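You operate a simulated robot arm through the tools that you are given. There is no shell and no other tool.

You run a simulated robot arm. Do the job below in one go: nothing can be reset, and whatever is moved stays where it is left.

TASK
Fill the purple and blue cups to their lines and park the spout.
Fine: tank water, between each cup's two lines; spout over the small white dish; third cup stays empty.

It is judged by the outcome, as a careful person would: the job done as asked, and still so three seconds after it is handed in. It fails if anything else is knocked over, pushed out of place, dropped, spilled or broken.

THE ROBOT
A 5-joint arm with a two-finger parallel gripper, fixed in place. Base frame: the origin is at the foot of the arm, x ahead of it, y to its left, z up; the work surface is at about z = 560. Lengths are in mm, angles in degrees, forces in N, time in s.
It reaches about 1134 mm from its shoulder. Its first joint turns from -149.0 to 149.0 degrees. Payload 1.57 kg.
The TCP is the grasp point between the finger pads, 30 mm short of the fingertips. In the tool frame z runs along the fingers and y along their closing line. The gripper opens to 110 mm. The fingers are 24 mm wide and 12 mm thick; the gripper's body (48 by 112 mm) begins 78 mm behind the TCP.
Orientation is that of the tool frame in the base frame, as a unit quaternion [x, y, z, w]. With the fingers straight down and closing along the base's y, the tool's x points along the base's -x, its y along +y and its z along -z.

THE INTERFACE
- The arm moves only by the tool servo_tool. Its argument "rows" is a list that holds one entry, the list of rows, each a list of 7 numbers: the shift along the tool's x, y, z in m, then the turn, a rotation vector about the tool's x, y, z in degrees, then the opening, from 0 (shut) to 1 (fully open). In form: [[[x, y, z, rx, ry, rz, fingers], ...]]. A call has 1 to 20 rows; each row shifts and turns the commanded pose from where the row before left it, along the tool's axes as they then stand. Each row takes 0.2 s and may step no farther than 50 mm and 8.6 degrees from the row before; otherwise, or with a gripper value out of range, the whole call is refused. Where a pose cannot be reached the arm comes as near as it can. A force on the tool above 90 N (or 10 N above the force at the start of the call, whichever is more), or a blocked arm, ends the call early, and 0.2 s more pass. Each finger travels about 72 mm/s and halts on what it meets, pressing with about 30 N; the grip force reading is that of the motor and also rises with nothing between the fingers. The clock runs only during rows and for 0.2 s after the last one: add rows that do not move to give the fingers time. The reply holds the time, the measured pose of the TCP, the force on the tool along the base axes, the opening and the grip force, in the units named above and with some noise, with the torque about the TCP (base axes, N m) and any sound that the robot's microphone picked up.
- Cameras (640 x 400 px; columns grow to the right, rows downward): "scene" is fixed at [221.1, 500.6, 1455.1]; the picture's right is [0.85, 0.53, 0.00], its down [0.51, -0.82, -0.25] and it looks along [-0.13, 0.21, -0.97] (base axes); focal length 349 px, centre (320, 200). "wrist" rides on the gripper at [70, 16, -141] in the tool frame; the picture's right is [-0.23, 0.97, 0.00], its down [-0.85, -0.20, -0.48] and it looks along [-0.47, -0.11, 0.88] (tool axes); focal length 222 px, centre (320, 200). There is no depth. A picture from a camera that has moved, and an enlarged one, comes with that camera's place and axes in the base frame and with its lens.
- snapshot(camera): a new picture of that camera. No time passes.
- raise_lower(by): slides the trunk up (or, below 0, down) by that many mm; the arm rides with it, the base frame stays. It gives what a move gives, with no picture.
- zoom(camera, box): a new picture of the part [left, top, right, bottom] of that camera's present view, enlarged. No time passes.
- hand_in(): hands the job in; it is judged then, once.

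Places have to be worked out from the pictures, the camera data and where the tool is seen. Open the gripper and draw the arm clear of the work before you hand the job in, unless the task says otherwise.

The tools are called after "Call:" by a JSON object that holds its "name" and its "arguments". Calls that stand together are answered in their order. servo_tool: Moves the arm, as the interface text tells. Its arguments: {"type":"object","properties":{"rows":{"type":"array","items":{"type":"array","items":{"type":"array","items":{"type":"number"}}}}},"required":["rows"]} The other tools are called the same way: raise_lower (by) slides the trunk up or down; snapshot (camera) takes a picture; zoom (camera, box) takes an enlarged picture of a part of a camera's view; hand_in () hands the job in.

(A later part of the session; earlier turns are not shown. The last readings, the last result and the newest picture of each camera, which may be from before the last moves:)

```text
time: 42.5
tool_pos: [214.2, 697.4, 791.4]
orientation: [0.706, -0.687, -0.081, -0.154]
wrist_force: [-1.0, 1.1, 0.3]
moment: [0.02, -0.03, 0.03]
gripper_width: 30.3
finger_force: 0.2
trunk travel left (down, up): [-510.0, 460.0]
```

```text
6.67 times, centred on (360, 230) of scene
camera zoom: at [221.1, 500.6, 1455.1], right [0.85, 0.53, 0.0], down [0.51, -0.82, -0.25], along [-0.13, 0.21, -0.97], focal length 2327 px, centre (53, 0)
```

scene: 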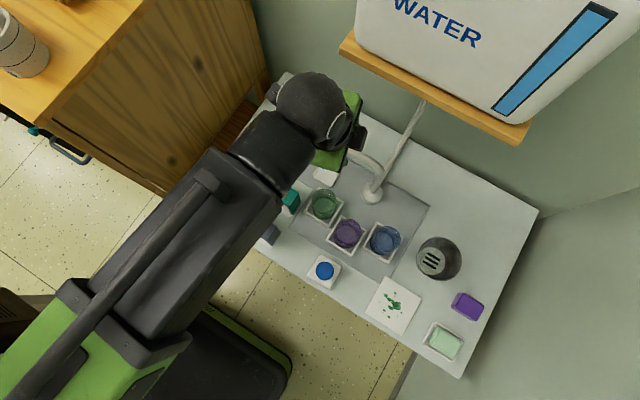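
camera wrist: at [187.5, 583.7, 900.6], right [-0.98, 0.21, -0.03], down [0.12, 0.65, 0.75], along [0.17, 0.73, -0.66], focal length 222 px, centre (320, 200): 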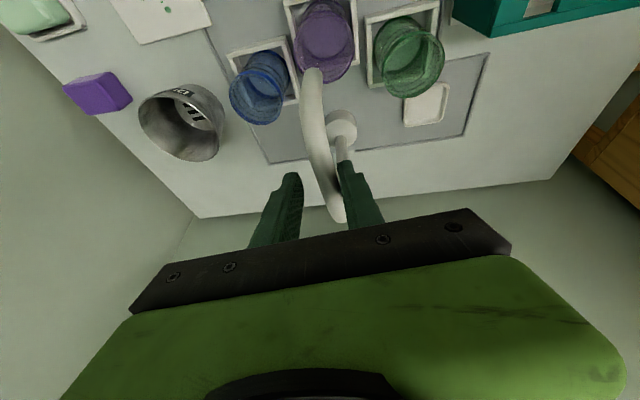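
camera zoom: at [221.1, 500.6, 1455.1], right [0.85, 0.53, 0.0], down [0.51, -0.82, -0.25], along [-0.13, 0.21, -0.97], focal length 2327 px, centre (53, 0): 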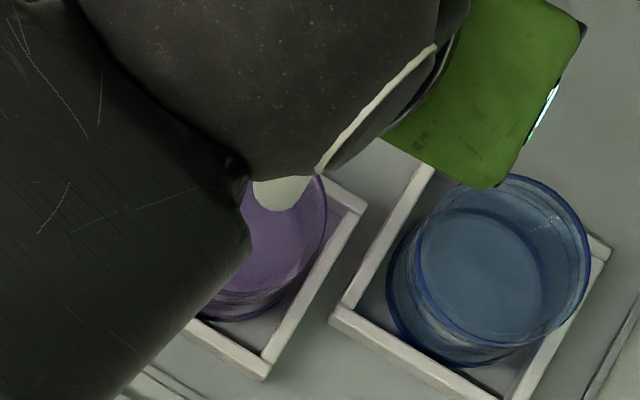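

The tip is about 5 mm from the purple cup's centre, good enough. I open the fingers to free the tube and raise the trunk straight up off it.

Call:
{"name": "servo_tool", "arguments": {"rows": [[[0, 0, 0, 0, 0, 0, 0.55], [0, 0, 0, 0, 0, 0, 0.55], [0, 0, 0, 0, 0, 0, 0.55]]]}}

Call:
{"name": "raise_lower", "arguments": {"by": 110}}

Call:
{"name": "snapshot", "arguments": {"camera": "wrist"}}

```text
time: 43.3
tool_pos: [214.7, 697.5, 792.0]
orientation: [0.705, -0.687, -0.081, -0.154]
wrist_force: [-1.0, -0.3, 0.2]
moment: [0.01, -0.01, 0.0]
gripper_width: 60.4
finger_force: 0.1
trunk travel left (down, up): [-510.0, 460.0]
```

```text
time: 44.7
tool_pos: [215.0, 696.0, 901.1]
orientation: [0.706, -0.687, -0.081, -0.154]
wrist_force: [0.3, 0.6, 0.6]
moment: [0.01, 0.03, 0.0]
gripper_width: 60.1
finger_force: 0.2
trunk travel left (down, up): [-620.0, 350.0]
```

```text
taken
camera wrist: at [187.2, 583.8, 1010.5], right [-0.98, 0.21, -0.03], down [0.12, 0.65, 0.75], along [0.17, 0.73, -0.66], focal length 222 px, centre (320, 200)
```

wrist: 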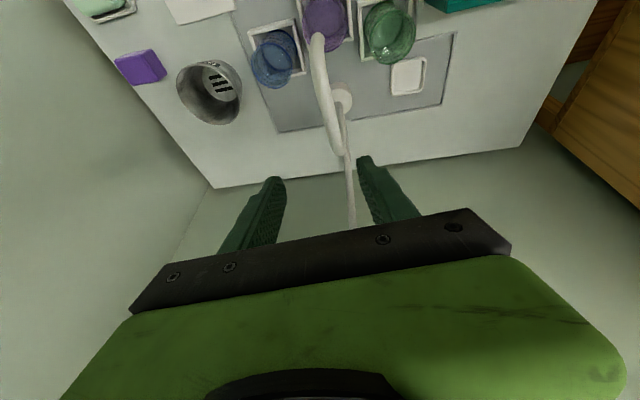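

The hand is clear above the spout, which stayed over purple. I untilt, move back over the button at about (206, 543), close the fingers and spin so the camera can watch the cups.

Call:
{"name": "servo_tool", "arguments": {"rows": [[[0, 0, 0, -2.07, 6.34, 0, 0.3], [0, 0, 0, -2.07, 6.34, 0, 0.0], [0, 0, 0, -2.07, 6.34, 0, 0.0], [0.0384, 0.0034, 0, 0, 0, 0, 0.0], [0.0384, 0.0034, 0, 0, 0, 0, 0.0], [0.0384, 0.0034, 0, 0, 0, 0, 0.0], [0.0384, 0.0034, 0, 0, 0, 0, 0.0], [0, 0, 0, 0, 0, 7.9, 0.0], [0, 0, 0, 0, 0, 7.9, 0.0], [0, 0, 0, 0, 0, 7.9, 0.0], [0, 0, 0, 0, 0, 7.9, 0.0], [0, 0, 0, 0, 0, 7.9, 0.0], [0, 0, 0, 0, 0, 7.9, 0.0], [0, 0, 0, 0, 0, 7.9, 0.0], [0, 0, 0, 0, 0, 7.9, 0.0], [0, 0, 0, 0, 0, 7.9, 0.0], [0, 0, 0, 0, 0, 7.9, 0.0], [0, 0, 0, 0, 0, 7.9, 0.0]]]}}

Call:
{"name": "snapshot", "arguments": {"camera": "wrist"}}

Call:
{"name": "snapshot", "arguments": {"camera": "scene"}}

```text
time: 48.5
tool_pos: [204.6, 543.1, 887.1]
orientation: [-0.039, 0.999, 0.001, -0.001]
wrist_force: [-0.9, 0.4, 0.0]
moment: [0.04, -0.04, 0.0]
gripper_width: 0.0
finger_force: 20.8
out of reach, approached as far as the arm can: row 1, 2
trunk travel left (down, up): [-620.0, 350.0]
```

```text
taken
camera wrist: at [134.1, 552.9, 1029.3], right [0.15, 0.99, 0.0], down [0.87, -0.13, 0.48], along [0.47, -0.07, -0.88], focal length 222 px, centre (320, 200)
```

wrist: 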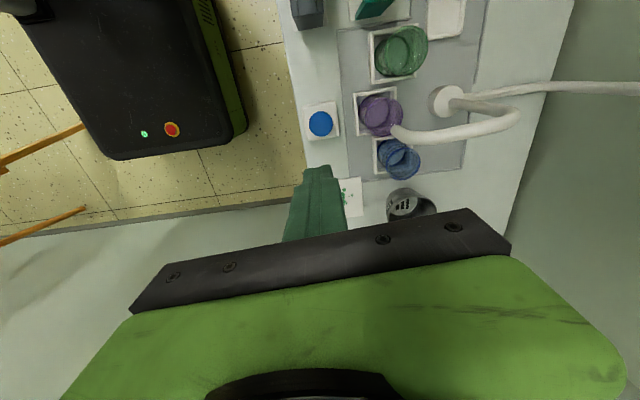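

```text
taken
```

scene: 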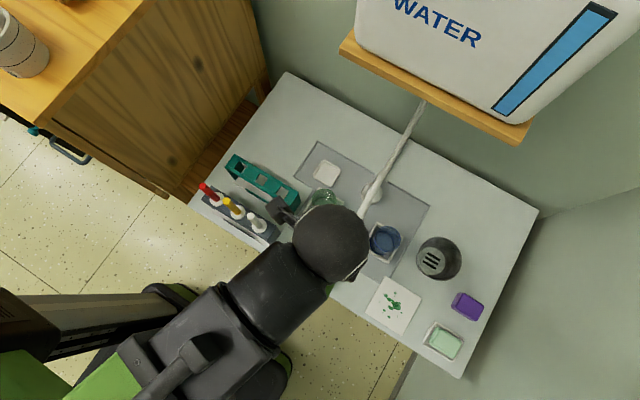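

The button lies at about (205, 543), right under the hand. I zoom to double-check the spout against the purple cup from this side.

Call:
{"name": "zoom", "arguments": {"camera": "wrist", "box": [330, 60, 490, 190]}}

```text
3.08 times, centred on (410, 125) of wrist
camera zoom: at [134.1, 552.9, 1029.3], right [0.15, 0.99, 0.0], down [0.87, -0.13, 0.48], along [0.47, -0.07, -0.88], focal length 684 px, centre (43, 431)
```

zoom: 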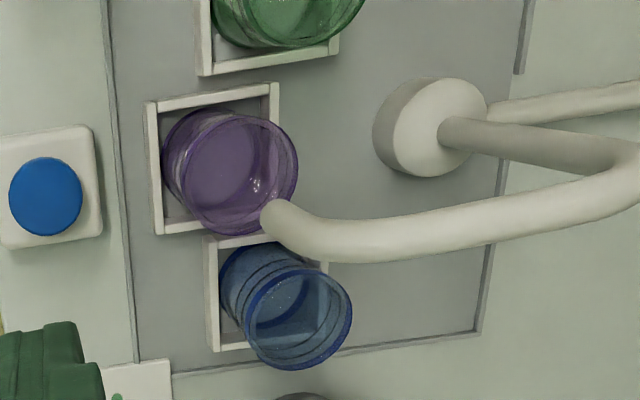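

The tip projects inside the purple rim, about 8 mm off its centre. I lower until the closed fingertips are a little above the button.

Call:
{"name": "raise_lower", "arguments": {"by": -225}}

Call:
{"name": "snapshot", "arguments": {"camera": "wrist"}}

Call:
{"name": "snapshot", "arguments": {"camera": "scene"}}

```text
time: 50.9
tool_pos: [205.2, 543.6, 661.4]
orientation: [-0.04, 0.999, 0.001, -0.001]
wrist_force: [0.0, 0.2, -0.1]
moment: [-0.01, 0.01, -0.02]
gripper_width: 0.1
finger_force: 21.6
trunk travel left (down, up): [-395.0, 575.0]
```

```text
taken
camera wrist: at [134.1, 552.7, 804.4], right [0.15, 0.99, 0.0], down [0.87, -0.13, 0.48], along [0.47, -0.07, -0.88], focal length 222 px, centre (320, 200)
```

wrist: 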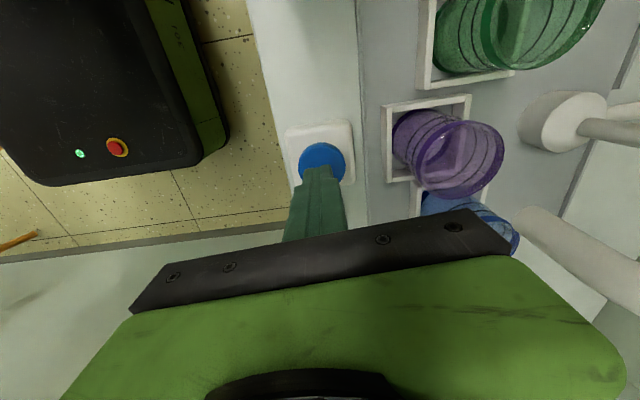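

```text
taken
```

scene: 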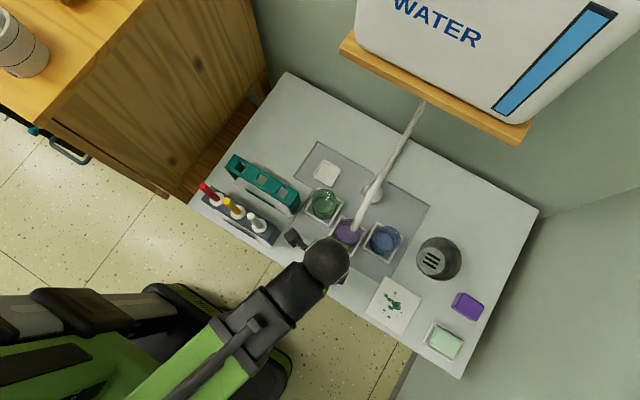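

The camera sees the purple cup's rings while the fingertips hang about 15–25 mm above the button. I lower in small steps, watching the force.

Call:
{"name": "raise_lower", "arguments": {"by": -12}}

Call:
{"name": "zoom", "arguments": {"camera": "wrist", "box": [270, 70, 530, 230]}}

```text
time: 51.5
tool_pos: [205.0, 541.8, 649.9]
orientation: [-0.04, 0.999, 0.001, -0.001]
wrist_force: [0.9, -0.3, -0.4]
moment: [-0.01, 0.0, -0.02]
gripper_width: 0.3
finger_force: 21.6
trunk travel left (down, up): [-383.0, 587.0]
```

```text
2.46 times, centred on (400, 150) of wrist
camera zoom: at [134.1, 552.7, 792.3], right [0.15, 0.99, 0.0], down [0.87, -0.13, 0.48], along [0.47, -0.07, -0.88], focal length 547 px, centre (123, 323)
```

zoom: 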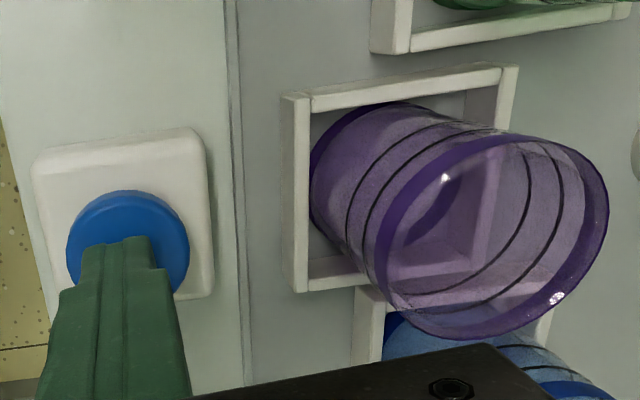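

Fingertips are just above the button disc, no contact yet. I lower 6 mm.

Call:
{"name": "raise_lower", "arguments": {"by": -6}}

Call:
{"name": "zoom", "arguments": {"camera": "wrist", "box": [270, 70, 530, 230]}}

```text
time: 52.0
tool_pos: [204.9, 543.9, 643.5]
orientation: [-0.04, 0.999, 0.001, -0.001]
wrist_force: [0.0, 0.7, 0.9]
moment: [0.01, 0.01, 0.0]
gripper_width: 0.1
finger_force: 21.6
trunk travel left (down, up): [-377.0, 593.0]
```

```text
2.46 times, centred on (400, 150) of wrist
camera zoom: at [134.1, 552.7, 786.4], right [0.15, 0.99, 0.0], down [0.87, -0.13, 0.48], along [0.47, -0.07, -0.88], focal length 547 px, centre (123, 323)
```

zoom: 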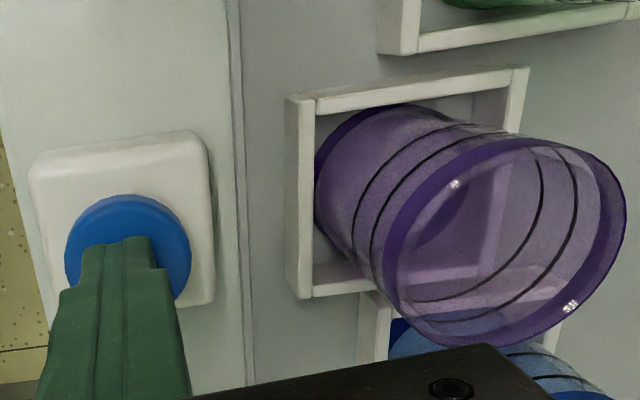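

Still free at fingertip z ≈ 613. I step down 4 mm more.

Call:
{"name": "raise_lower", "arguments": {"by": -4}}

Call:
{"name": "snapshot", "arguments": {"camera": "wrist"}}

```text
time: 52.5
tool_pos: [205.1, 543.9, 638.7]
orientation: [-0.04, 0.999, 0.0, 0.0]
wrist_force: [0.6, 0.6, 2.3]
moment: [0.01, -0.01, -0.01]
gripper_width: 0.1
finger_force: 21.6
trunk travel left (down, up): [-373.0, 597.0]
```

```text
taken
camera wrist: at [134.1, 552.7, 782.4], right [0.15, 0.99, 0.0], down [0.87, -0.13, 0.48], along [0.47, -0.07, -0.88], focal length 222 px, centre (320, 200)
```

wrist: 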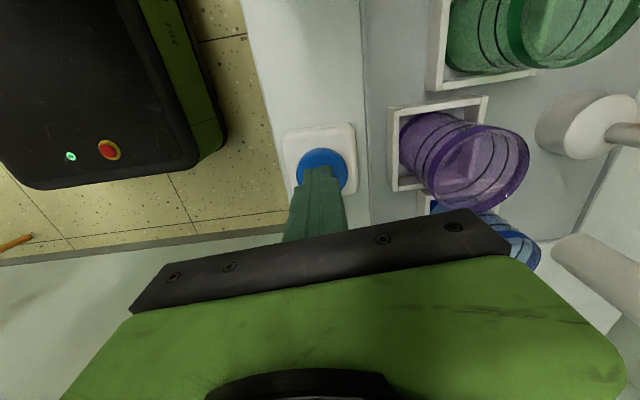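

A force of about 2 N upward: the fingertips touch the button at z ≈ 609. I press 3 mm further and look for water.

Call:
{"name": "raise_lower", "arguments": {"by": -3}}

Call:
{"name": "zoom", "arguments": {"camera": "wrist", "box": [270, 70, 550, 250]}}

Call:
{"name": "zoom", "arguments": {"camera": "scene", "box": [320, 190, 420, 260]}}

```text
time: 53.1
tool_pos: [205.2, 543.6, 636.8]
orientation: [-0.041, 0.999, 0.001, -0.001]
wrist_force: [0.7, 0.7, 3.3]
moment: [0.0, -0.01, -0.03]
gripper_width: 0.0
finger_force: 22.0
trunk travel left (down, up): [-370.0, 600.0]
heard: click
```

```text
2.22 times, centred on (410, 160) of wrist
camera zoom: at [134.1, 552.7, 779.4], right [0.15, 0.99, 0.0], down [0.87, -0.13, 0.48], along [0.47, -0.07, -0.88], focal length 494 px, centre (120, 289)
```

zoom: 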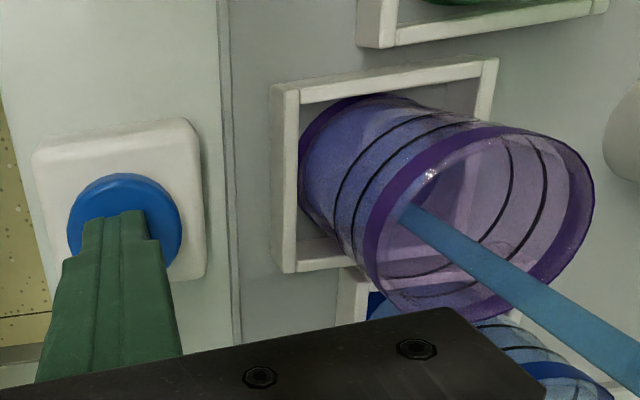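

```text
5.71 times, centred on (370, 225) of scene
camera zoom: at [221.1, 500.6, 1455.1], right [0.85, 0.53, 0.0], down [0.51, -0.82, -0.25], along [-0.13, 0.21, -0.97], focal length 1995 px, centre (34, 57)
```

zoom: 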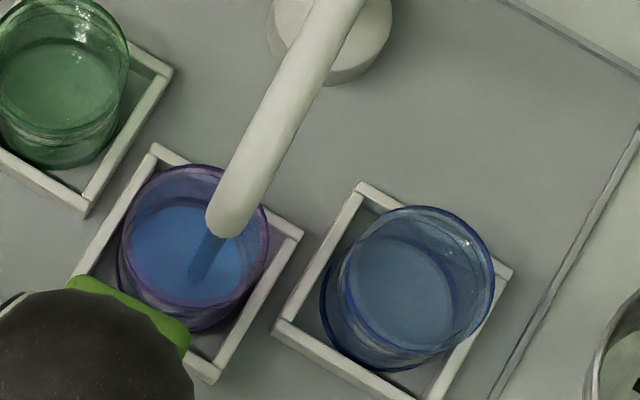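

A click, and water is streaming into the purple cup. No time passes while I look, so I zoom closely to judge the level.

Call:
{"name": "zoom", "arguments": {"camera": "wrist", "box": [390, 90, 540, 200]}}

Call:
{"name": "zoom", "arguments": {"camera": "scene", "box": [332, 215, 372, 250]}}

```text
3.64 times, centred on (465, 145) of wrist
camera zoom: at [134.1, 552.7, 779.4], right [0.15, 0.99, 0.0], down [0.87, -0.13, 0.48], along [0.47, -0.07, -0.88], focal length 808 px, centre (-207, 400)
```

zoom: 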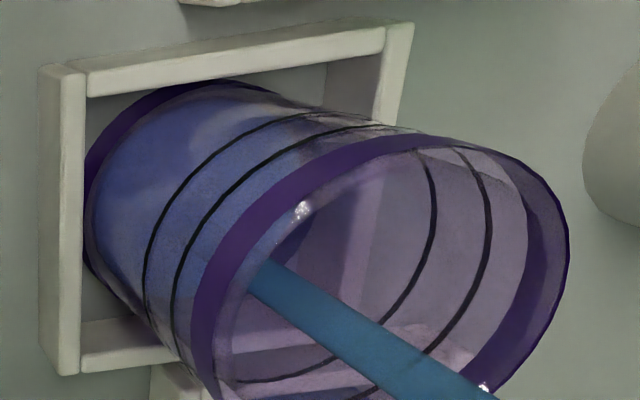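

```text
11.43 times, centred on (352, 232) of scene
camera zoom: at [221.1, 500.6, 1455.1], right [0.85, 0.53, 0.0], down [0.51, -0.82, -0.25], along [-0.13, 0.21, -0.97], focal length 3989 px, centre (-46, -171)
```

zoom: 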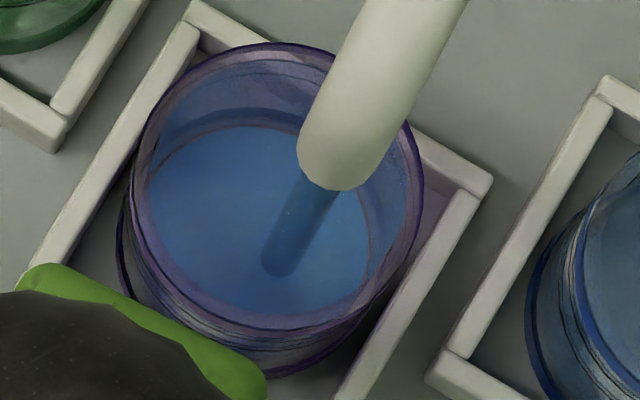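

The stream is running and the level still looks low. I hold one more short row to measure the fill rate.

Call:
{"name": "servo_tool", "arguments": {"rows": [[[0, 0, 0, 0, 0, 0, 0.0]]]}}

Call:
{"name": "zoom", "arguments": {"camera": "wrist", "box": [390, 90, 540, 200]}}

Call:
{"name": "zoom", "arguments": {"camera": "scene", "box": [332, 215, 372, 250]}}

```text
time: 53.5
tool_pos: [205.6, 543.9, 637.2]
orientation: [-0.04, 0.999, 0.001, 0.0]
wrist_force: [-0.1, 1.4, 3.0]
moment: [0.03, 0.0, 0.02]
gripper_width: 0.0
finger_force: 20.8
trunk travel left (down, up): [-370.0, 600.0]
```

```text
3.64 times, centred on (465, 145) of wrist
camera zoom: at [134.1, 552.7, 779.4], right [0.15, 0.99, 0.0], down [0.87, -0.13, 0.48], along [0.47, -0.07, -0.88], focal length 808 px, centre (-207, 400)
```

zoom: 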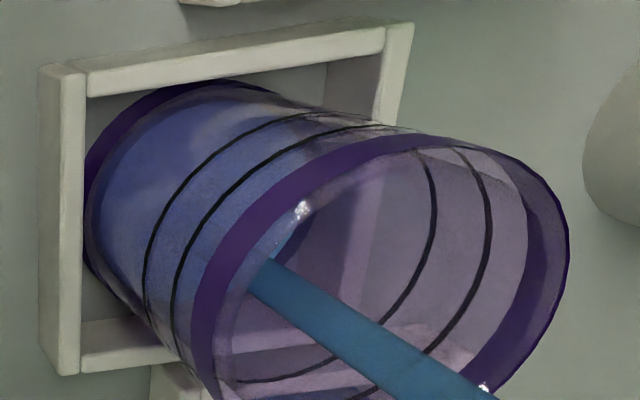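

```text
11.43 times, centred on (352, 232) of scene
camera zoom: at [221.1, 500.6, 1455.1], right [0.85, 0.53, 0.0], down [0.51, -0.82, -0.25], along [-0.13, 0.21, -0.97], focal length 3989 px, centre (-46, -171)
```

zoom: 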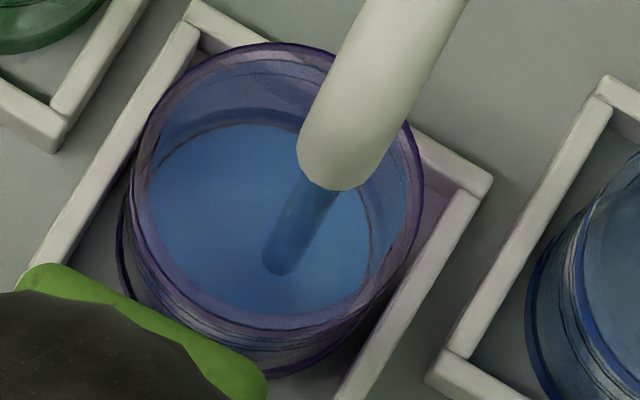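

The surface crept up only a few millimetres, so the flow is slow (roughly 7 mm/s). I lift off now while the level is low to learn whether the button latches.

Call:
{"name": "raise_lower", "arguments": {"by": 8}}

Call:
{"name": "zoom", "arguments": {"camera": "wrist", "box": [270, 70, 550, 250]}}

Call:
{"name": "zoom", "arguments": {"camera": "scene", "box": [332, 215, 372, 250]}}

```text
time: 54.0
tool_pos: [205.3, 544.0, 644.7]
orientation: [-0.039, 0.999, 0.0, -0.001]
wrist_force: [-1.2, -0.2, -0.7]
moment: [-0.01, -0.02, -0.01]
gripper_width: 0.0
finger_force: 20.9
trunk travel left (down, up): [-378.0, 592.0]
```

```text
2.22 times, centred on (410, 160) of wrist
camera zoom: at [134.1, 552.7, 787.3], right [0.15, 0.99, 0.0], down [0.87, -0.13, 0.48], along [0.47, -0.07, -0.88], focal length 494 px, centre (120, 289)
```

zoom: 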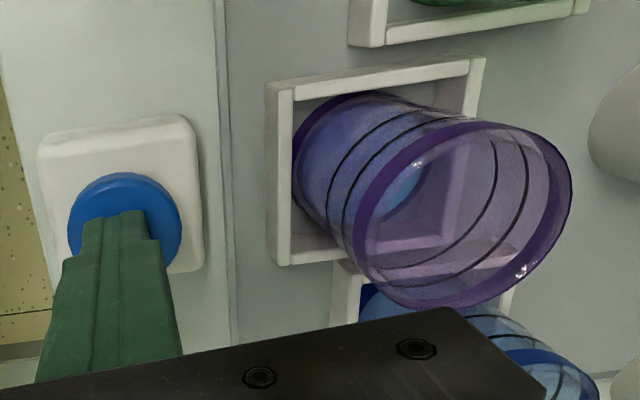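

```text
11.43 times, centred on (352, 232) of scene
camera zoom: at [221.1, 500.6, 1455.1], right [0.85, 0.53, 0.0], down [0.51, -0.82, -0.25], along [-0.13, 0.21, -0.97], focal length 3989 px, centre (-46, -171)
```

zoom: 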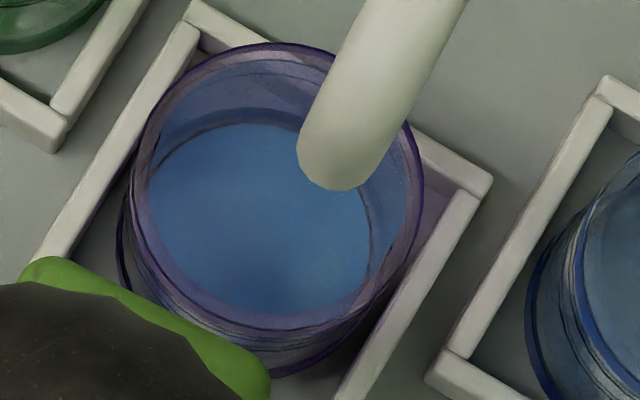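

Flow stops as soon as the button is released, so it is a hold-to-pour button. The rings sit at roughly z ≈ 611 and 626 with the water now near 576; I press again and hold about 2.5 s, then check the rate.

Call:
{"name": "raise_lower", "arguments": {"by": -8}}

Call:
{"name": "servo_tool", "arguments": {"rows": [[[0, 0, 0, 0, 0, 0, 0.0], [0, 0, 0, 0, 0, 0, 0.0], [0, 0, 0, 0, 0, 0, 0.0], [0, 0, 0, 0, 0, 0, 0.0], [0, 0, 0, 0, 0, 0, 0.0], [0, 0, 0, 0, 0, 0, 0.0], [0, 0, 0, 0, 0, 0, 0.0], [0, 0, 0, 0, 0, 0, 0.0], [0, 0, 0, 0, 0, 0, 0.0], [0, 0, 0, 0, 0, 0, 0.0]]]}}

Call:
{"name": "zoom", "arguments": {"camera": "wrist", "box": [390, 90, 540, 200]}}

Call:
{"name": "zoom", "arguments": {"camera": "scene", "box": [332, 215, 372, 250]}}

```text
time: 54.6
tool_pos: [205.2, 542.8, 636.0]
orientation: [-0.04, 0.999, 0.002, -0.001]
wrist_force: [-0.3, -0.2, 3.1]
moment: [-0.01, 0.0, -0.01]
gripper_width: 0.0
finger_force: 21.4
trunk travel left (down, up): [-370.0, 600.0]
heard: click
```

```text
time: 56.8
tool_pos: [204.3, 543.5, 636.9]
orientation: [-0.04, 0.999, 0.001, -0.001]
wrist_force: [0.6, -1.2, 4.0]
moment: [-0.05, 0.03, -0.02]
gripper_width: 0.0
finger_force: 21.3
trunk travel left (down, up): [-370.0, 600.0]
```

```text
3.64 times, centred on (465, 145) of wrist
camera zoom: at [134.1, 552.6, 779.5], right [0.15, 0.99, 0.0], down [0.87, -0.13, 0.48], along [0.47, -0.07, -0.88], focal length 808 px, centre (-207, 400)
```

zoom: 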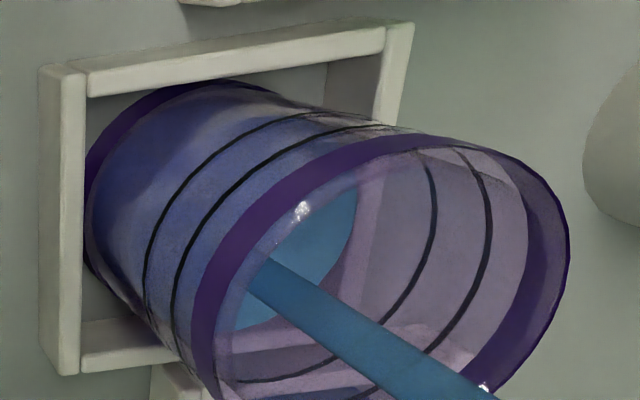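

```text
11.43 times, centred on (352, 232) of scene
camera zoom: at [221.1, 500.6, 1455.1], right [0.85, 0.53, 0.0], down [0.51, -0.82, -0.25], along [-0.13, 0.21, -0.97], focal length 3989 px, centre (-46, -171)
```

zoom: 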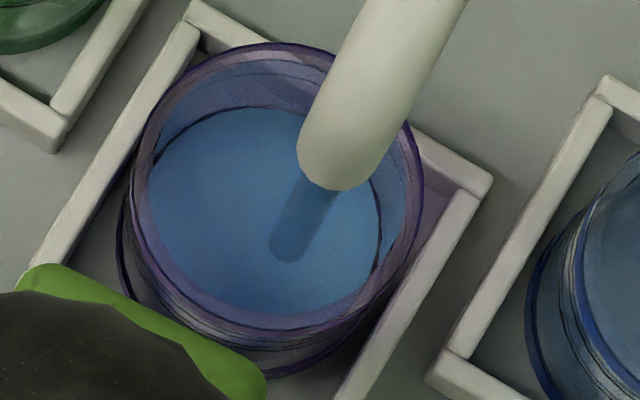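

The bright surface inside the cup has risen to about half the height of the lower ring; rate about 7.4 mm/s. I hold another 3.4 s, which should bring it just below the lower ring.

Call:
{"name": "servo_tool", "arguments": {"rows": [[[0, 0, 0, 0, 0, 0, 0.0], [0, 0, 0, 0, 0, 0, 0.0], [0, 0, 0, 0, 0, 0, 0.0], [0, 0, 0, 0, 0, 0, 0.0], [0, 0, 0, 0, 0, 0, 0.0], [0, 0, 0, 0, 0, 0, 0.0], [0, 0, 0, 0, 0, 0, 0.0], [0, 0, 0, 0, 0, 0, 0.0], [0, 0, 0, 0, 0, 0, 0.0], [0, 0, 0, 0, 0, 0, 0.0], [0, 0, 0, 0, 0, 0, 0.0], [0, 0, 0, 0, 0, 0, 0.0], [0, 0, 0, 0, 0, 0, 0.0], [0, 0, 0, 0, 0, 0, 0.0], [0, 0, 0, 0, 0, 0, 0.0]]]}}

Call:
{"name": "zoom", "arguments": {"camera": "wrist", "box": [390, 90, 540, 200]}}

Call:
{"name": "zoom", "arguments": {"camera": "scene", "box": [332, 215, 372, 250]}}

```text
time: 60.0
tool_pos: [203.3, 543.5, 637.2]
orientation: [-0.041, 0.999, 0.0, -0.001]
wrist_force: [0.0, -0.7, 3.1]
moment: [-0.01, 0.0, -0.02]
gripper_width: 0.2
finger_force: 20.9
trunk travel left (down, up): [-370.0, 600.0]
```

```text
3.64 times, centred on (465, 145) of wrist
camera zoom: at [134.1, 552.6, 779.4], right [0.15, 0.99, 0.0], down [0.87, -0.13, 0.48], along [0.47, -0.07, -0.88], focal length 808 px, centre (-207, 400)
```

zoom: 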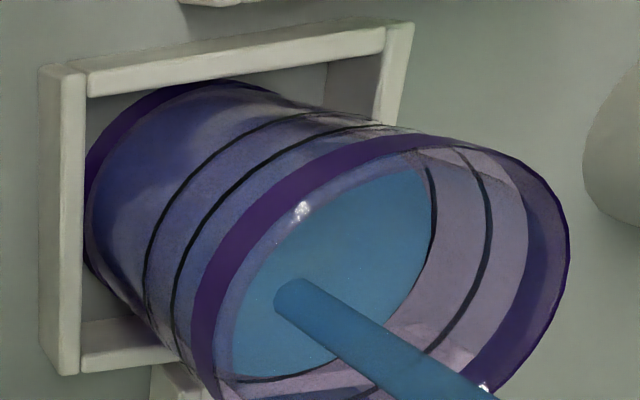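

```text
11.43 times, centred on (352, 232) of scene
camera zoom: at [221.1, 500.6, 1455.1], right [0.85, 0.53, 0.0], down [0.51, -0.82, -0.25], along [-0.13, 0.21, -0.97], focal length 3989 px, centre (-46, -171)
```

zoom: 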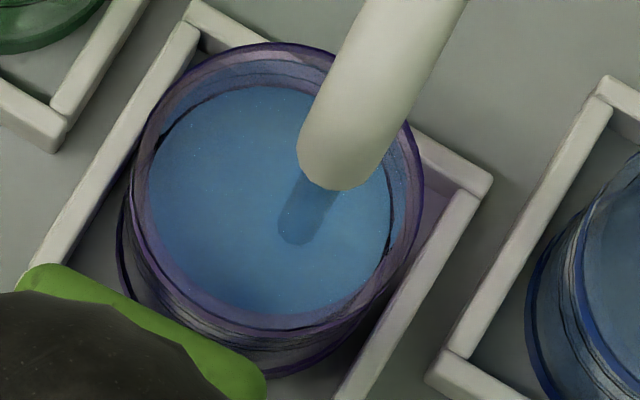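

The surface is now just at the lower ring (edge 430 px against ring 437, upper ring 491). About 1.1 s more puts it midway, so I hold four more rows and then release.

Call:
{"name": "servo_tool", "arguments": {"rows": [[[0, 0, 0, 0, 0, 0, 0.0], [0, 0, 0, 0, 0, 0, 0.0], [0, 0, 0, 0, 0, 0, 0.0]]]}}

Call:
{"name": "zoom", "arguments": {"camera": "wrist", "box": [390, 90, 540, 200]}}

```text
time: 60.8
tool_pos: [203.9, 543.3, 638.0]
orientation: [-0.039, 0.999, 0.001, -0.001]
wrist_force: [-0.2, -0.9, 3.9]
moment: [0.0, 0.0, 0.0]
gripper_width: 0.0
finger_force: 21.3
trunk travel left (down, up): [-370.0, 600.0]
```

```text
3.64 times, centred on (465, 145) of wrist
camera zoom: at [134.1, 552.6, 779.4], right [0.15, 0.99, 0.0], down [0.87, -0.13, 0.48], along [0.47, -0.07, -0.88], focal length 808 px, centre (-207, 400)
```

zoom: 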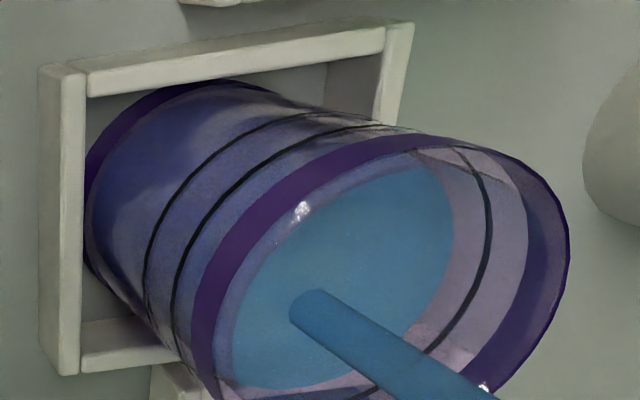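

The surface is past the lower ring and approaching midway, so I release now.

Call:
{"name": "raise_lower", "arguments": {"by": 8}}

Call:
{"name": "zoom", "arguments": {"camera": "wrist", "box": [390, 90, 540, 200]}}

Call:
{"name": "zoom", "arguments": {"camera": "scene", "box": [332, 215, 372, 250]}}

```text
time: 61.4
tool_pos: [205.7, 543.5, 644.3]
orientation: [-0.04, 0.999, 0.001, -0.001]
wrist_force: [0.6, 0.3, -0.2]
moment: [0.02, 0.02, -0.02]
gripper_width: 0.1
finger_force: 20.6
trunk travel left (down, up): [-378.0, 592.0]
```

```text
3.64 times, centred on (465, 145) of wrist
camera zoom: at [134.1, 552.7, 787.3], right [0.15, 0.99, 0.0], down [0.87, -0.13, 0.48], along [0.47, -0.07, -0.88], focal length 808 px, centre (-207, 400)
```

zoom: 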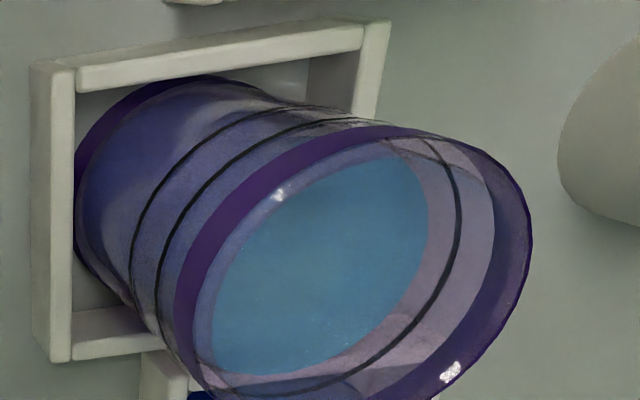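

```text
11.43 times, centred on (352, 232) of scene
camera zoom: at [221.1, 500.6, 1455.1], right [0.85, 0.53, 0.0], down [0.51, -0.82, -0.25], along [-0.13, 0.21, -0.97], focal length 3989 px, centre (-46, -171)
```

zoom: 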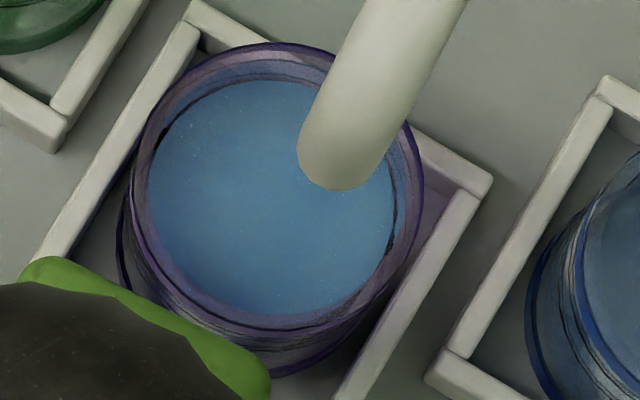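

Flow stopped with the water about a third to half way between the two purple rings and the spout not visibly dripping. Next I raise the trunk and go back above the spout tube to swing it to the blue cup.

Call:
{"name": "raise_lower", "arguments": {"by": 245}}

Call:
{"name": "servo_tool", "arguments": {"rows": [[[-0.0039, 0.0381, 0, 0, 0, 0, 0.3], [-0.0039, 0.0381, 0, 0, 0, 0, 0.6], [-0.0039, 0.0381, 0, 0, 0, 0, 0.6], [-0.0039, 0.0381, 0, 0, 0, 0, 0.6], [0, 0, 0, 0, 0, -7.86, 0.6], [0, 0, 0, 0, 0, -7.86, 0.6], [0, 0, 0, 0, 0, -7.86, 0.6], [0, 0, 0, 0, 0, -7.86, 0.6], [0, 0, 0, 0, 0, -7.86, 0.6], [0, 0, 0, 0, 0, -7.86, 0.6], [0, 0, 0, 0, 0, -7.86, 0.6], [0, 0, 0, 0, 0, -7.86, 0.6], [0, 0, 0, 0, 0, -7.86, 0.6], [0, 0, 0, 0, 0, -7.86, 0.6], [0, 0, 0, 0, 0, -7.86, 0.6]]]}}

Call:
{"name": "snapshot", "arguments": {"camera": "wrist"}}

Call:
{"name": "snapshot", "arguments": {"camera": "scene"}}

```text
time: 63.9
tool_pos: [205.7, 542.0, 889.4]
orientation: [-0.039, 0.999, 0.001, -0.001]
wrist_force: [0.6, 0.0, 0.1]
moment: [0.03, -0.02, 0.01]
gripper_width: 0.0
finger_force: 21.1
trunk travel left (down, up): [-623.0, 347.0]
```

```text
time: 67.1
tool_pos: [208.1, 695.8, 888.9]
orientation: [0.715, -0.699, -0.001, 0.0]
wrist_force: [-0.5, -0.1, 0.0]
moment: [0.02, 0.0, 0.0]
gripper_width: 65.9
finger_force: 0.0
trunk travel left (down, up): [-623.0, 347.0]
```

```text
taken
camera wrist: at [193.5, 625.3, 1032.2], right [-0.98, 0.21, 0.0], down [0.18, 0.86, 0.48], along [0.1, 0.47, -0.88], focal length 222 px, centre (320, 200)
```

wrist: 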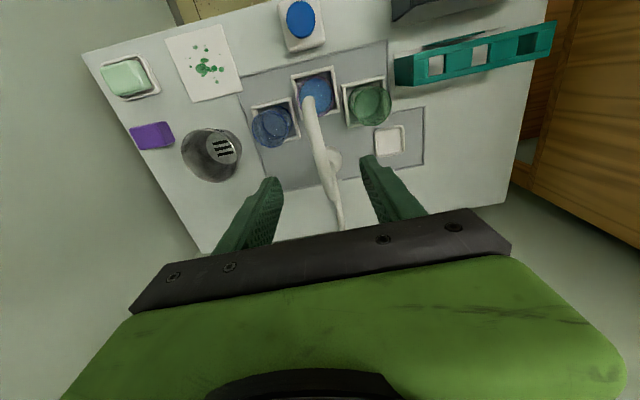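

```text
taken
```

scene: 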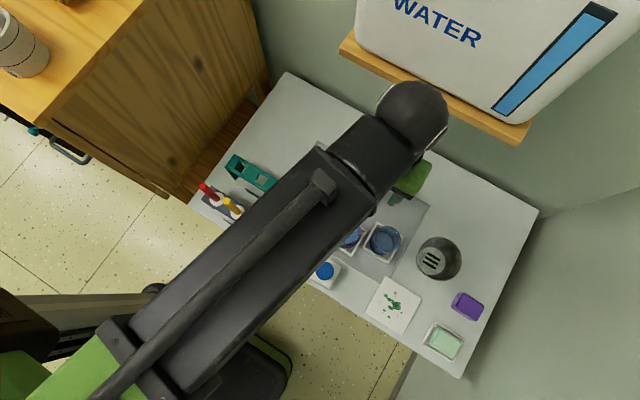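

The hand is above the tube near (208, 696). I zoom to check the tube's centring between the fingers before lowering.

Call:
{"name": "zoom", "arguments": {"camera": "wrist", "box": [240, 70, 400, 200]}}

```text
3.08 times, centred on (320, 135) of wrist
camera zoom: at [193.5, 625.3, 1032.2], right [-0.98, 0.21, 0.0], down [0.18, 0.86, 0.48], along [0.1, 0.47, -0.88], focal length 684 px, centre (320, 400)
```

zoom: 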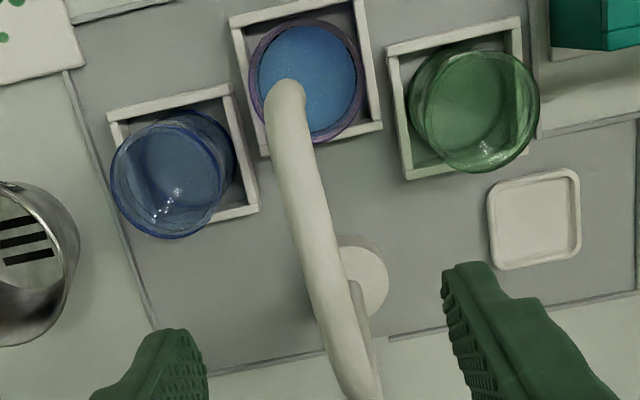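

Here the tip reads (212, 646), purple (205, 647) and blue (292, 679), and the tube is within 3 mm of the hand's centre. I lower 97 mm to straddle it.

Call:
{"name": "raise_lower", "arguments": {"by": -97}}

Call:
{"name": "snapshot", "arguments": {"camera": "wrist"}}

```text
time: 68.4
tool_pos: [208.8, 695.6, 793.2]
orientation: [0.714, -0.701, -0.001, 0.0]
wrist_force: [-0.5, 0.6, 0.2]
moment: [0.0, 0.04, 0.03]
gripper_width: 65.9
finger_force: 0.1
trunk travel left (down, up): [-526.0, 444.0]
```

```text
taken
camera wrist: at [193.4, 625.3, 935.2], right [-0.98, 0.21, 0.0], down [0.18, 0.86, 0.48], along [0.1, 0.47, -0.88], focal length 222 px, centre (320, 200)
```

wrist: 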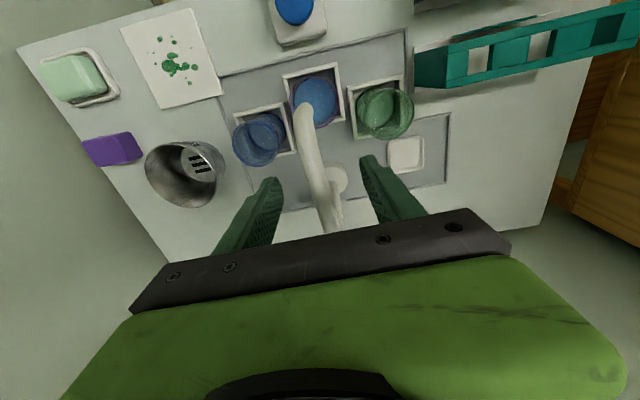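

The tube is centred between the fingers. I close to 30 mm loosely and sweep about 43° along the arc to carry the spout over the blue cup.

Call:
{"name": "servo_tool", "arguments": {"rows": [[[0, 0, 0, 0, 0, 0, 0.273], [0, 0, 0, 0, 0, 0, 0.273], [0, 0, 0, 0, 0, 0, 0.273], [-0.00048, -0.00768, 0, 0, 0, -5.35, 0.273], [-0.00048, -0.00768, 0, 0, 0, -5.35, 0.273], [-0.00048, -0.00768, 0, 0, 0, -5.35, 0.273], [-0.00048, -0.00768, 0, 0, 0, -5.35, 0.273], [-0.00048, -0.00768, 0, 0, 0, -5.35, 0.273], [-0.00048, -0.00768, 0, 0, 0, -5.35, 0.273], [-0.00048, -0.00768, 0, 0, 0, -5.35, 0.273], [-0.00048, -0.00768, 0, 0, 0, -5.35, 0.273]]]}}

Call:
{"name": "snapshot", "arguments": {"camera": "wrist"}}

Call:
{"name": "zoom", "arguments": {"camera": "wrist", "box": [240, 70, 400, 200]}}

```text
time: 70.8
tool_pos: [263.6, 720.8, 791.8]
orientation: [0.92, -0.391, -0.001, -0.001]
wrist_force: [-0.5, 0.0, 0.5]
moment: [0.01, -0.01, 0.02]
gripper_width: 29.8
finger_force: 0.0
trunk travel left (down, up): [-526.0, 444.0]
```

```text
taken
camera wrist: at [300.1, 657.9, 935.1], right [-0.86, -0.51, 0.0], down [-0.45, 0.75, 0.48], along [-0.25, 0.41, -0.88], focal length 222 px, centre (320, 200)
```

wrist: 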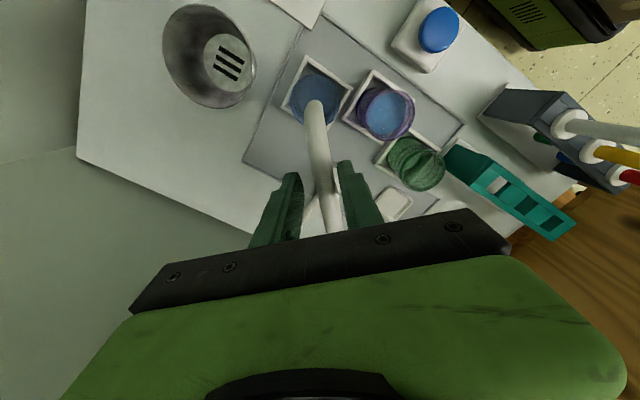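

```text
3.08 times, centred on (320, 135) of wrist
camera zoom: at [300.1, 657.9, 935.1], right [-0.86, -0.51, 0.0], down [-0.45, 0.75, 0.48], along [-0.25, 0.41, -0.88], focal length 684 px, centre (320, 400)
```

zoom: 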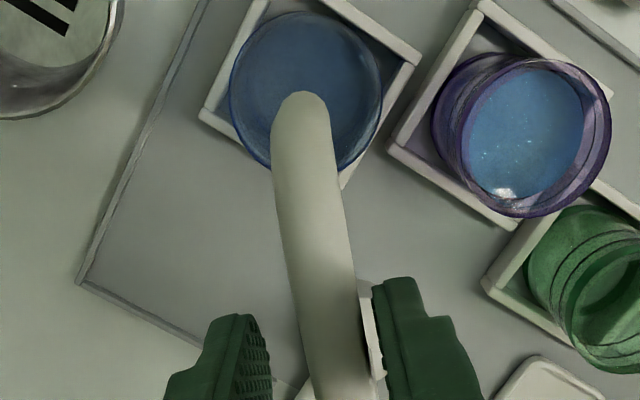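

The spout tip is centred on the blue cup within about 2 mm. I open the fingers, raise off the tube, and return to the button with a spin that lets the camera see the blue cup.

Call:
{"name": "servo_tool", "arguments": {"rows": [[[0, 0, 0, 0, 0, 0, 0.55], [0, 0, 0, 0, 0, 0, 0.55], [0, 0, 0, 0, 0, 0, 0.55]]]}}

Call:
{"name": "raise_lower", "arguments": {"by": 97}}

Call:
{"name": "servo_tool", "arguments": {"rows": [[[0.0218, 0.0414, 0, 0, 0, 0, 0.3], [0.0218, 0.0414, 0, 0, 0, 0, 0.0], [0.0218, 0.0414, 0, 0, 0, 0, 0.0], [0.0218, 0.0414, 0, 0, 0, 0, 0.0], [0, 0, 0, 0, 0, 8.5, 0.0], [0, 0, 0, 0, 0, 8.5, 0.0], [0, 0, 0, 0, 0, 8.5, 0.0], [0, 0, 0, 0, 0, 8.5, 0.0], [0, 0, 0, 0, 0, 8.5, 0.0], [0, 0, 0, 0, 0, 8.5, 0.0], [0, 0, 0, 0, 0, 8.5, 0.0], [0, 0, 0, 0, 0, 8.5, 0.0], [0, 0, 0, 0, 0, 8.5, 0.0], [0, 0, 0, 0, 0, 8.5, 0.0], [0, 0, 0, 0, 0, 8.5, 0.0], [0, 0, 0, 0, 0, 8.5, 0.0], [0, 0, 0, 0, 0, 8.5, 0.0], [0, 0, 0, 0, 0, 8.5, 0.0], [0, 0, 0, 0, 0, 8.5, 0.0], [0, 0, 0, 0, 0, 8.5, 0.0]]]}}

Call:
{"name": "snapshot", "arguments": {"camera": "scene"}}

```text
time: 71.6
tool_pos: [263.1, 720.2, 792.7]
orientation: [0.92, -0.392, 0.0, 0.0]
wrist_force: [0.4, -0.4, 0.2]
moment: [-0.01, -0.02, 0.01]
gripper_width: 60.6
finger_force: 0.1
trunk travel left (down, up): [-526.0, 444.0]
```

```text
time: 72.9
tool_pos: [263.3, 720.6, 889.9]
orientation: [0.92, -0.391, -0.001, -0.001]
wrist_force: [-0.2, -0.2, 0.5]
moment: [0.01, 0.01, 0.03]
gripper_width: 60.5
finger_force: 0.1
trunk travel left (down, up): [-623.0, 347.0]
```

```text
time: 77.1
tool_pos: [204.8, 542.5, 889.9]
orientation: [0.02, 1.0, 0.001, 0.0]
wrist_force: [-0.6, 0.2, 0.3]
moment: [0.02, 0.02, 0.0]
gripper_width: 0.2
finger_force: 21.5
trunk travel left (down, up): [-623.0, 347.0]
```

```text
taken
```

scene: 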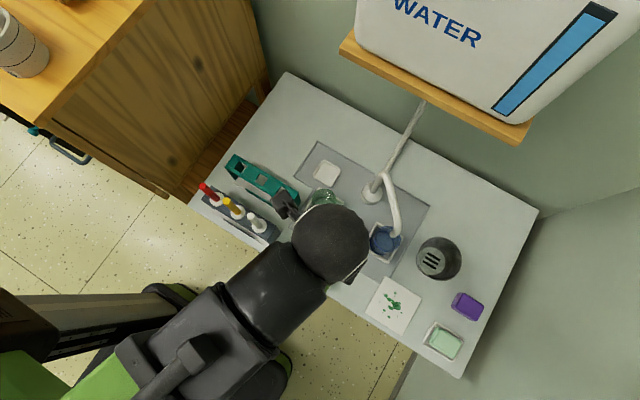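

The spout is over blue. I finish the spin and lower to just above the button.

Call:
{"name": "servo_tool", "arguments": {"rows": [[[0, 0, 0, 0, 0, 8.5, 0.0], [0, 0, 0, 0, 0, 8.5, 0.0]]]}}

Call:
{"name": "raise_lower", "arguments": {"by": -245}}

Call:
{"name": "snapshot", "arguments": {"camera": "wrist"}}

Call:
{"name": "zoom", "arguments": {"camera": "scene", "box": [330, 190, 430, 270]}}

```text
time: 77.7
tool_pos: [204.0, 542.6, 889.5]
orientation: [0.168, 0.986, 0.0, 0.0]
wrist_force: [-0.2, 0.1, -0.3]
moment: [0.02, 0.01, -0.01]
gripper_width: 0.0
finger_force: 21.4
trunk travel left (down, up): [-623.0, 347.0]
```

```text
time: 80.3
tool_pos: [204.9, 544.0, 645.8]
orientation: [0.167, 0.986, 0.0, -0.001]
wrist_force: [0.0, -0.2, -0.2]
moment: [0.03, -0.04, -0.02]
gripper_width: 0.1
finger_force: 21.9
trunk travel left (down, up): [-378.0, 592.0]
```

```text
taken
camera wrist: at [143.8, 580.1, 787.4], right [0.53, 0.85, 0.0], down [0.74, -0.47, 0.48], along [0.4, -0.25, -0.88], focal length 222 px, centre (320, 200)
```

wrist: 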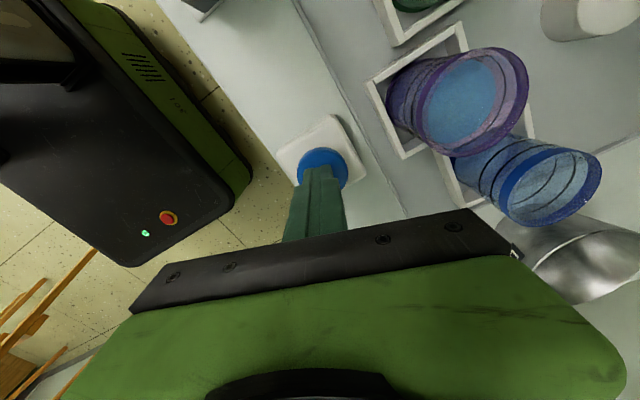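

```text
5.00 times, centred on (380, 230) of scene
camera zoom: at [221.1, 500.6, 1455.1], right [0.85, 0.53, 0.0], down [0.51, -0.82, -0.25], along [-0.13, 0.21, -0.97], focal length 1745 px, centre (20, 50)
```

zoom: 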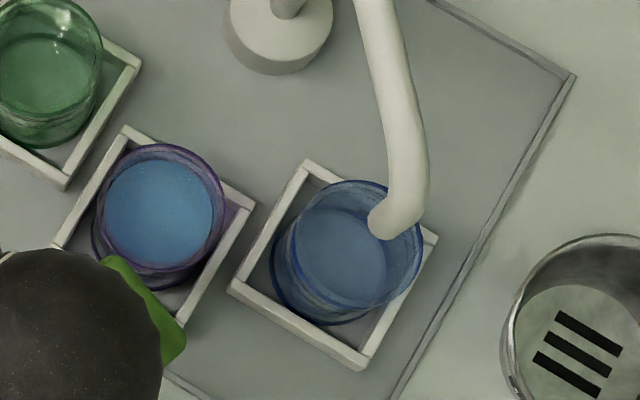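

Both cups are in view, and the spout tip is within about 4 mm of the blue centre. I zoom on both cups to note the blue rings and re-check purple.

Call:
{"name": "zoom", "arguments": {"camera": "wrist", "box": [440, 120, 620, 240]}}

Call:
{"name": "zoom", "arguments": {"camera": "wrist", "box": [370, 30, 550, 160]}}

```text
3.33 times, centred on (530, 180) of wrist
camera zoom: at [143.8, 580.1, 787.4], right [0.53, 0.85, 0.0], down [0.74, -0.47, 0.48], along [0.4, -0.25, -0.88], focal length 740 px, centre (-380, 267)
```

zoom: 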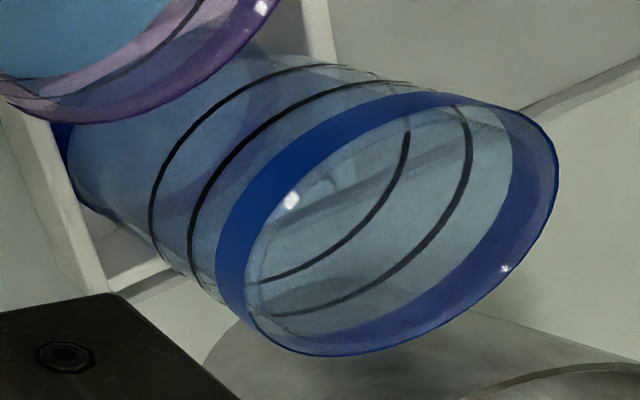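

```text
3.08 times, centred on (460, 95) of wrist
camera zoom: at [143.8, 580.1, 787.4], right [0.53, 0.85, 0.0], down [0.74, -0.47, 0.48], along [0.4, -0.25, -0.88], focal length 684 px, centre (-111, 523)
```

zoom: 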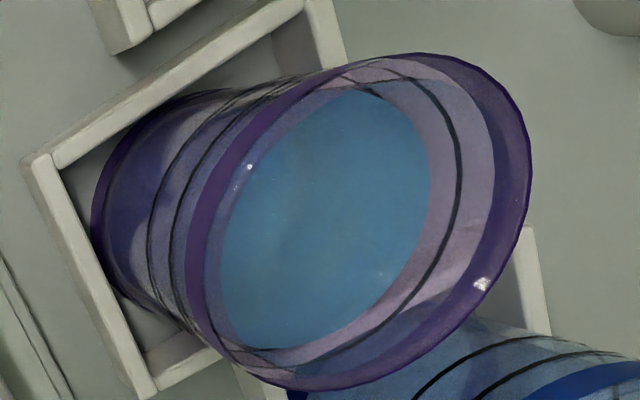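

A dark arc shows near the purple surface's upper edge. I zoom further to see whether that is the lower ring above or below the water.

Call:
{"name": "zoom", "arguments": {"camera": "wrist", "box": [435, 45, 525, 105]}}

Call:
{"name": "zoom", "arguments": {"camera": "wrist", "box": [400, 90, 490, 155]}}

```text
6.67 times, centred on (480, 75) of wrist
camera zoom: at [143.8, 580.1, 787.4], right [0.53, 0.85, 0.0], down [0.74, -0.47, 0.48], along [0.4, -0.25, -0.88], focal length 1481 px, centre (-747, 1033)
```

zoom: 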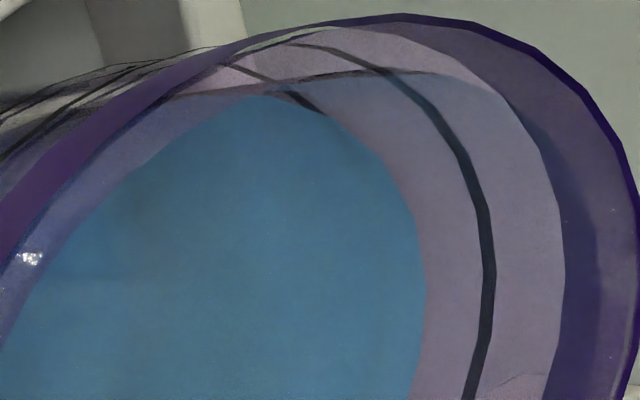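

```text
6.15 times, centred on (445, 122) of wrist
camera zoom: at [143.8, 580.1, 787.4], right [0.53, 0.85, 0.0], down [0.74, -0.47, 0.48], along [0.4, -0.25, -0.88], focal length 1367 px, centre (-449, 677)
```

zoom: 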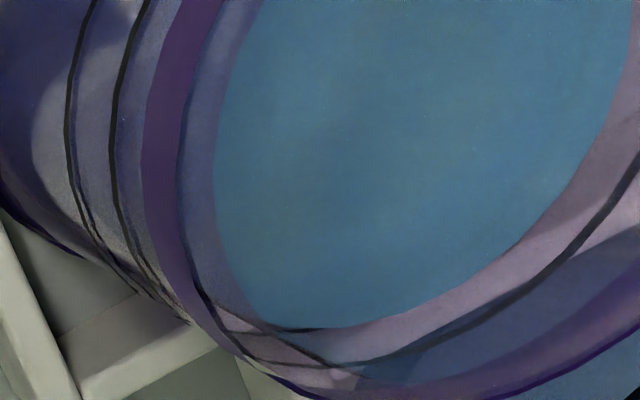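

On purple the lower ring dips under the water while the upper ring is clear above it, so the level is about midway. Now I press the button for blue and hold about 4.2 s before checking.

Call:
{"name": "raise_lower", "arguments": {"by": -8}}

Call:
{"name": "zoom", "arguments": {"camera": "wrist", "box": [440, 120, 620, 240]}}

Call:
{"name": "zoom", "arguments": {"camera": "scene", "box": [330, 190, 430, 270]}}

```text
time: 80.8
tool_pos: [204.7, 542.3, 637.9]
orientation: [0.167, 0.986, 0.001, -0.001]
wrist_force: [-0.4, 0.9, 3.4]
moment: [0.03, -0.02, 0.03]
gripper_width: 0.4
finger_force: 21.3
trunk travel left (down, up): [-370.0, 600.0]
heard: click
```

```text
3.33 times, centred on (530, 180) of wrist
camera zoom: at [143.8, 580.1, 779.5], right [0.53, 0.85, 0.0], down [0.74, -0.47, 0.48], along [0.4, -0.25, -0.88], focal length 740 px, centre (-380, 267)
```

zoom: 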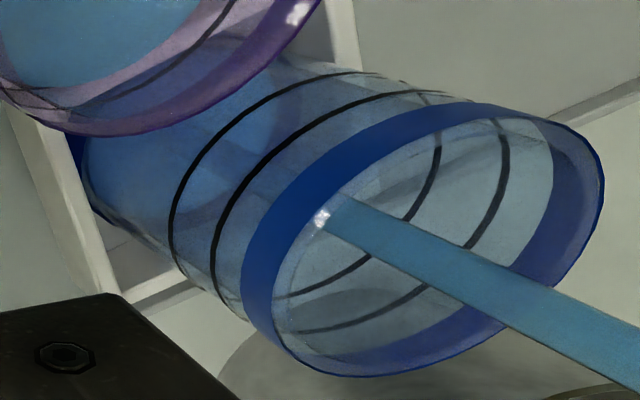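

```text
5.00 times, centred on (380, 230) of scene
camera zoom: at [221.1, 500.6, 1455.1], right [0.85, 0.53, 0.0], down [0.51, -0.82, -0.25], along [-0.13, 0.21, -0.97], focal length 1745 px, centre (20, 50)
```

zoom: 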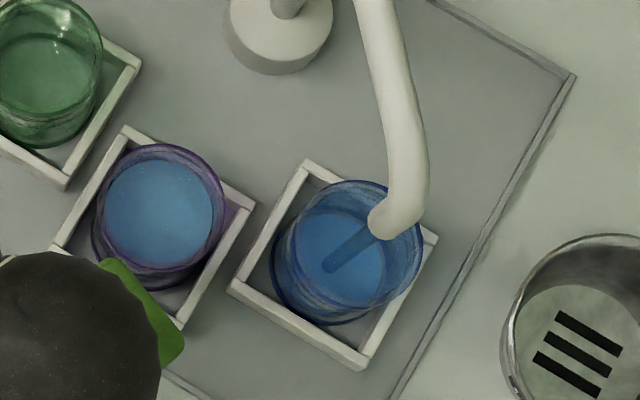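

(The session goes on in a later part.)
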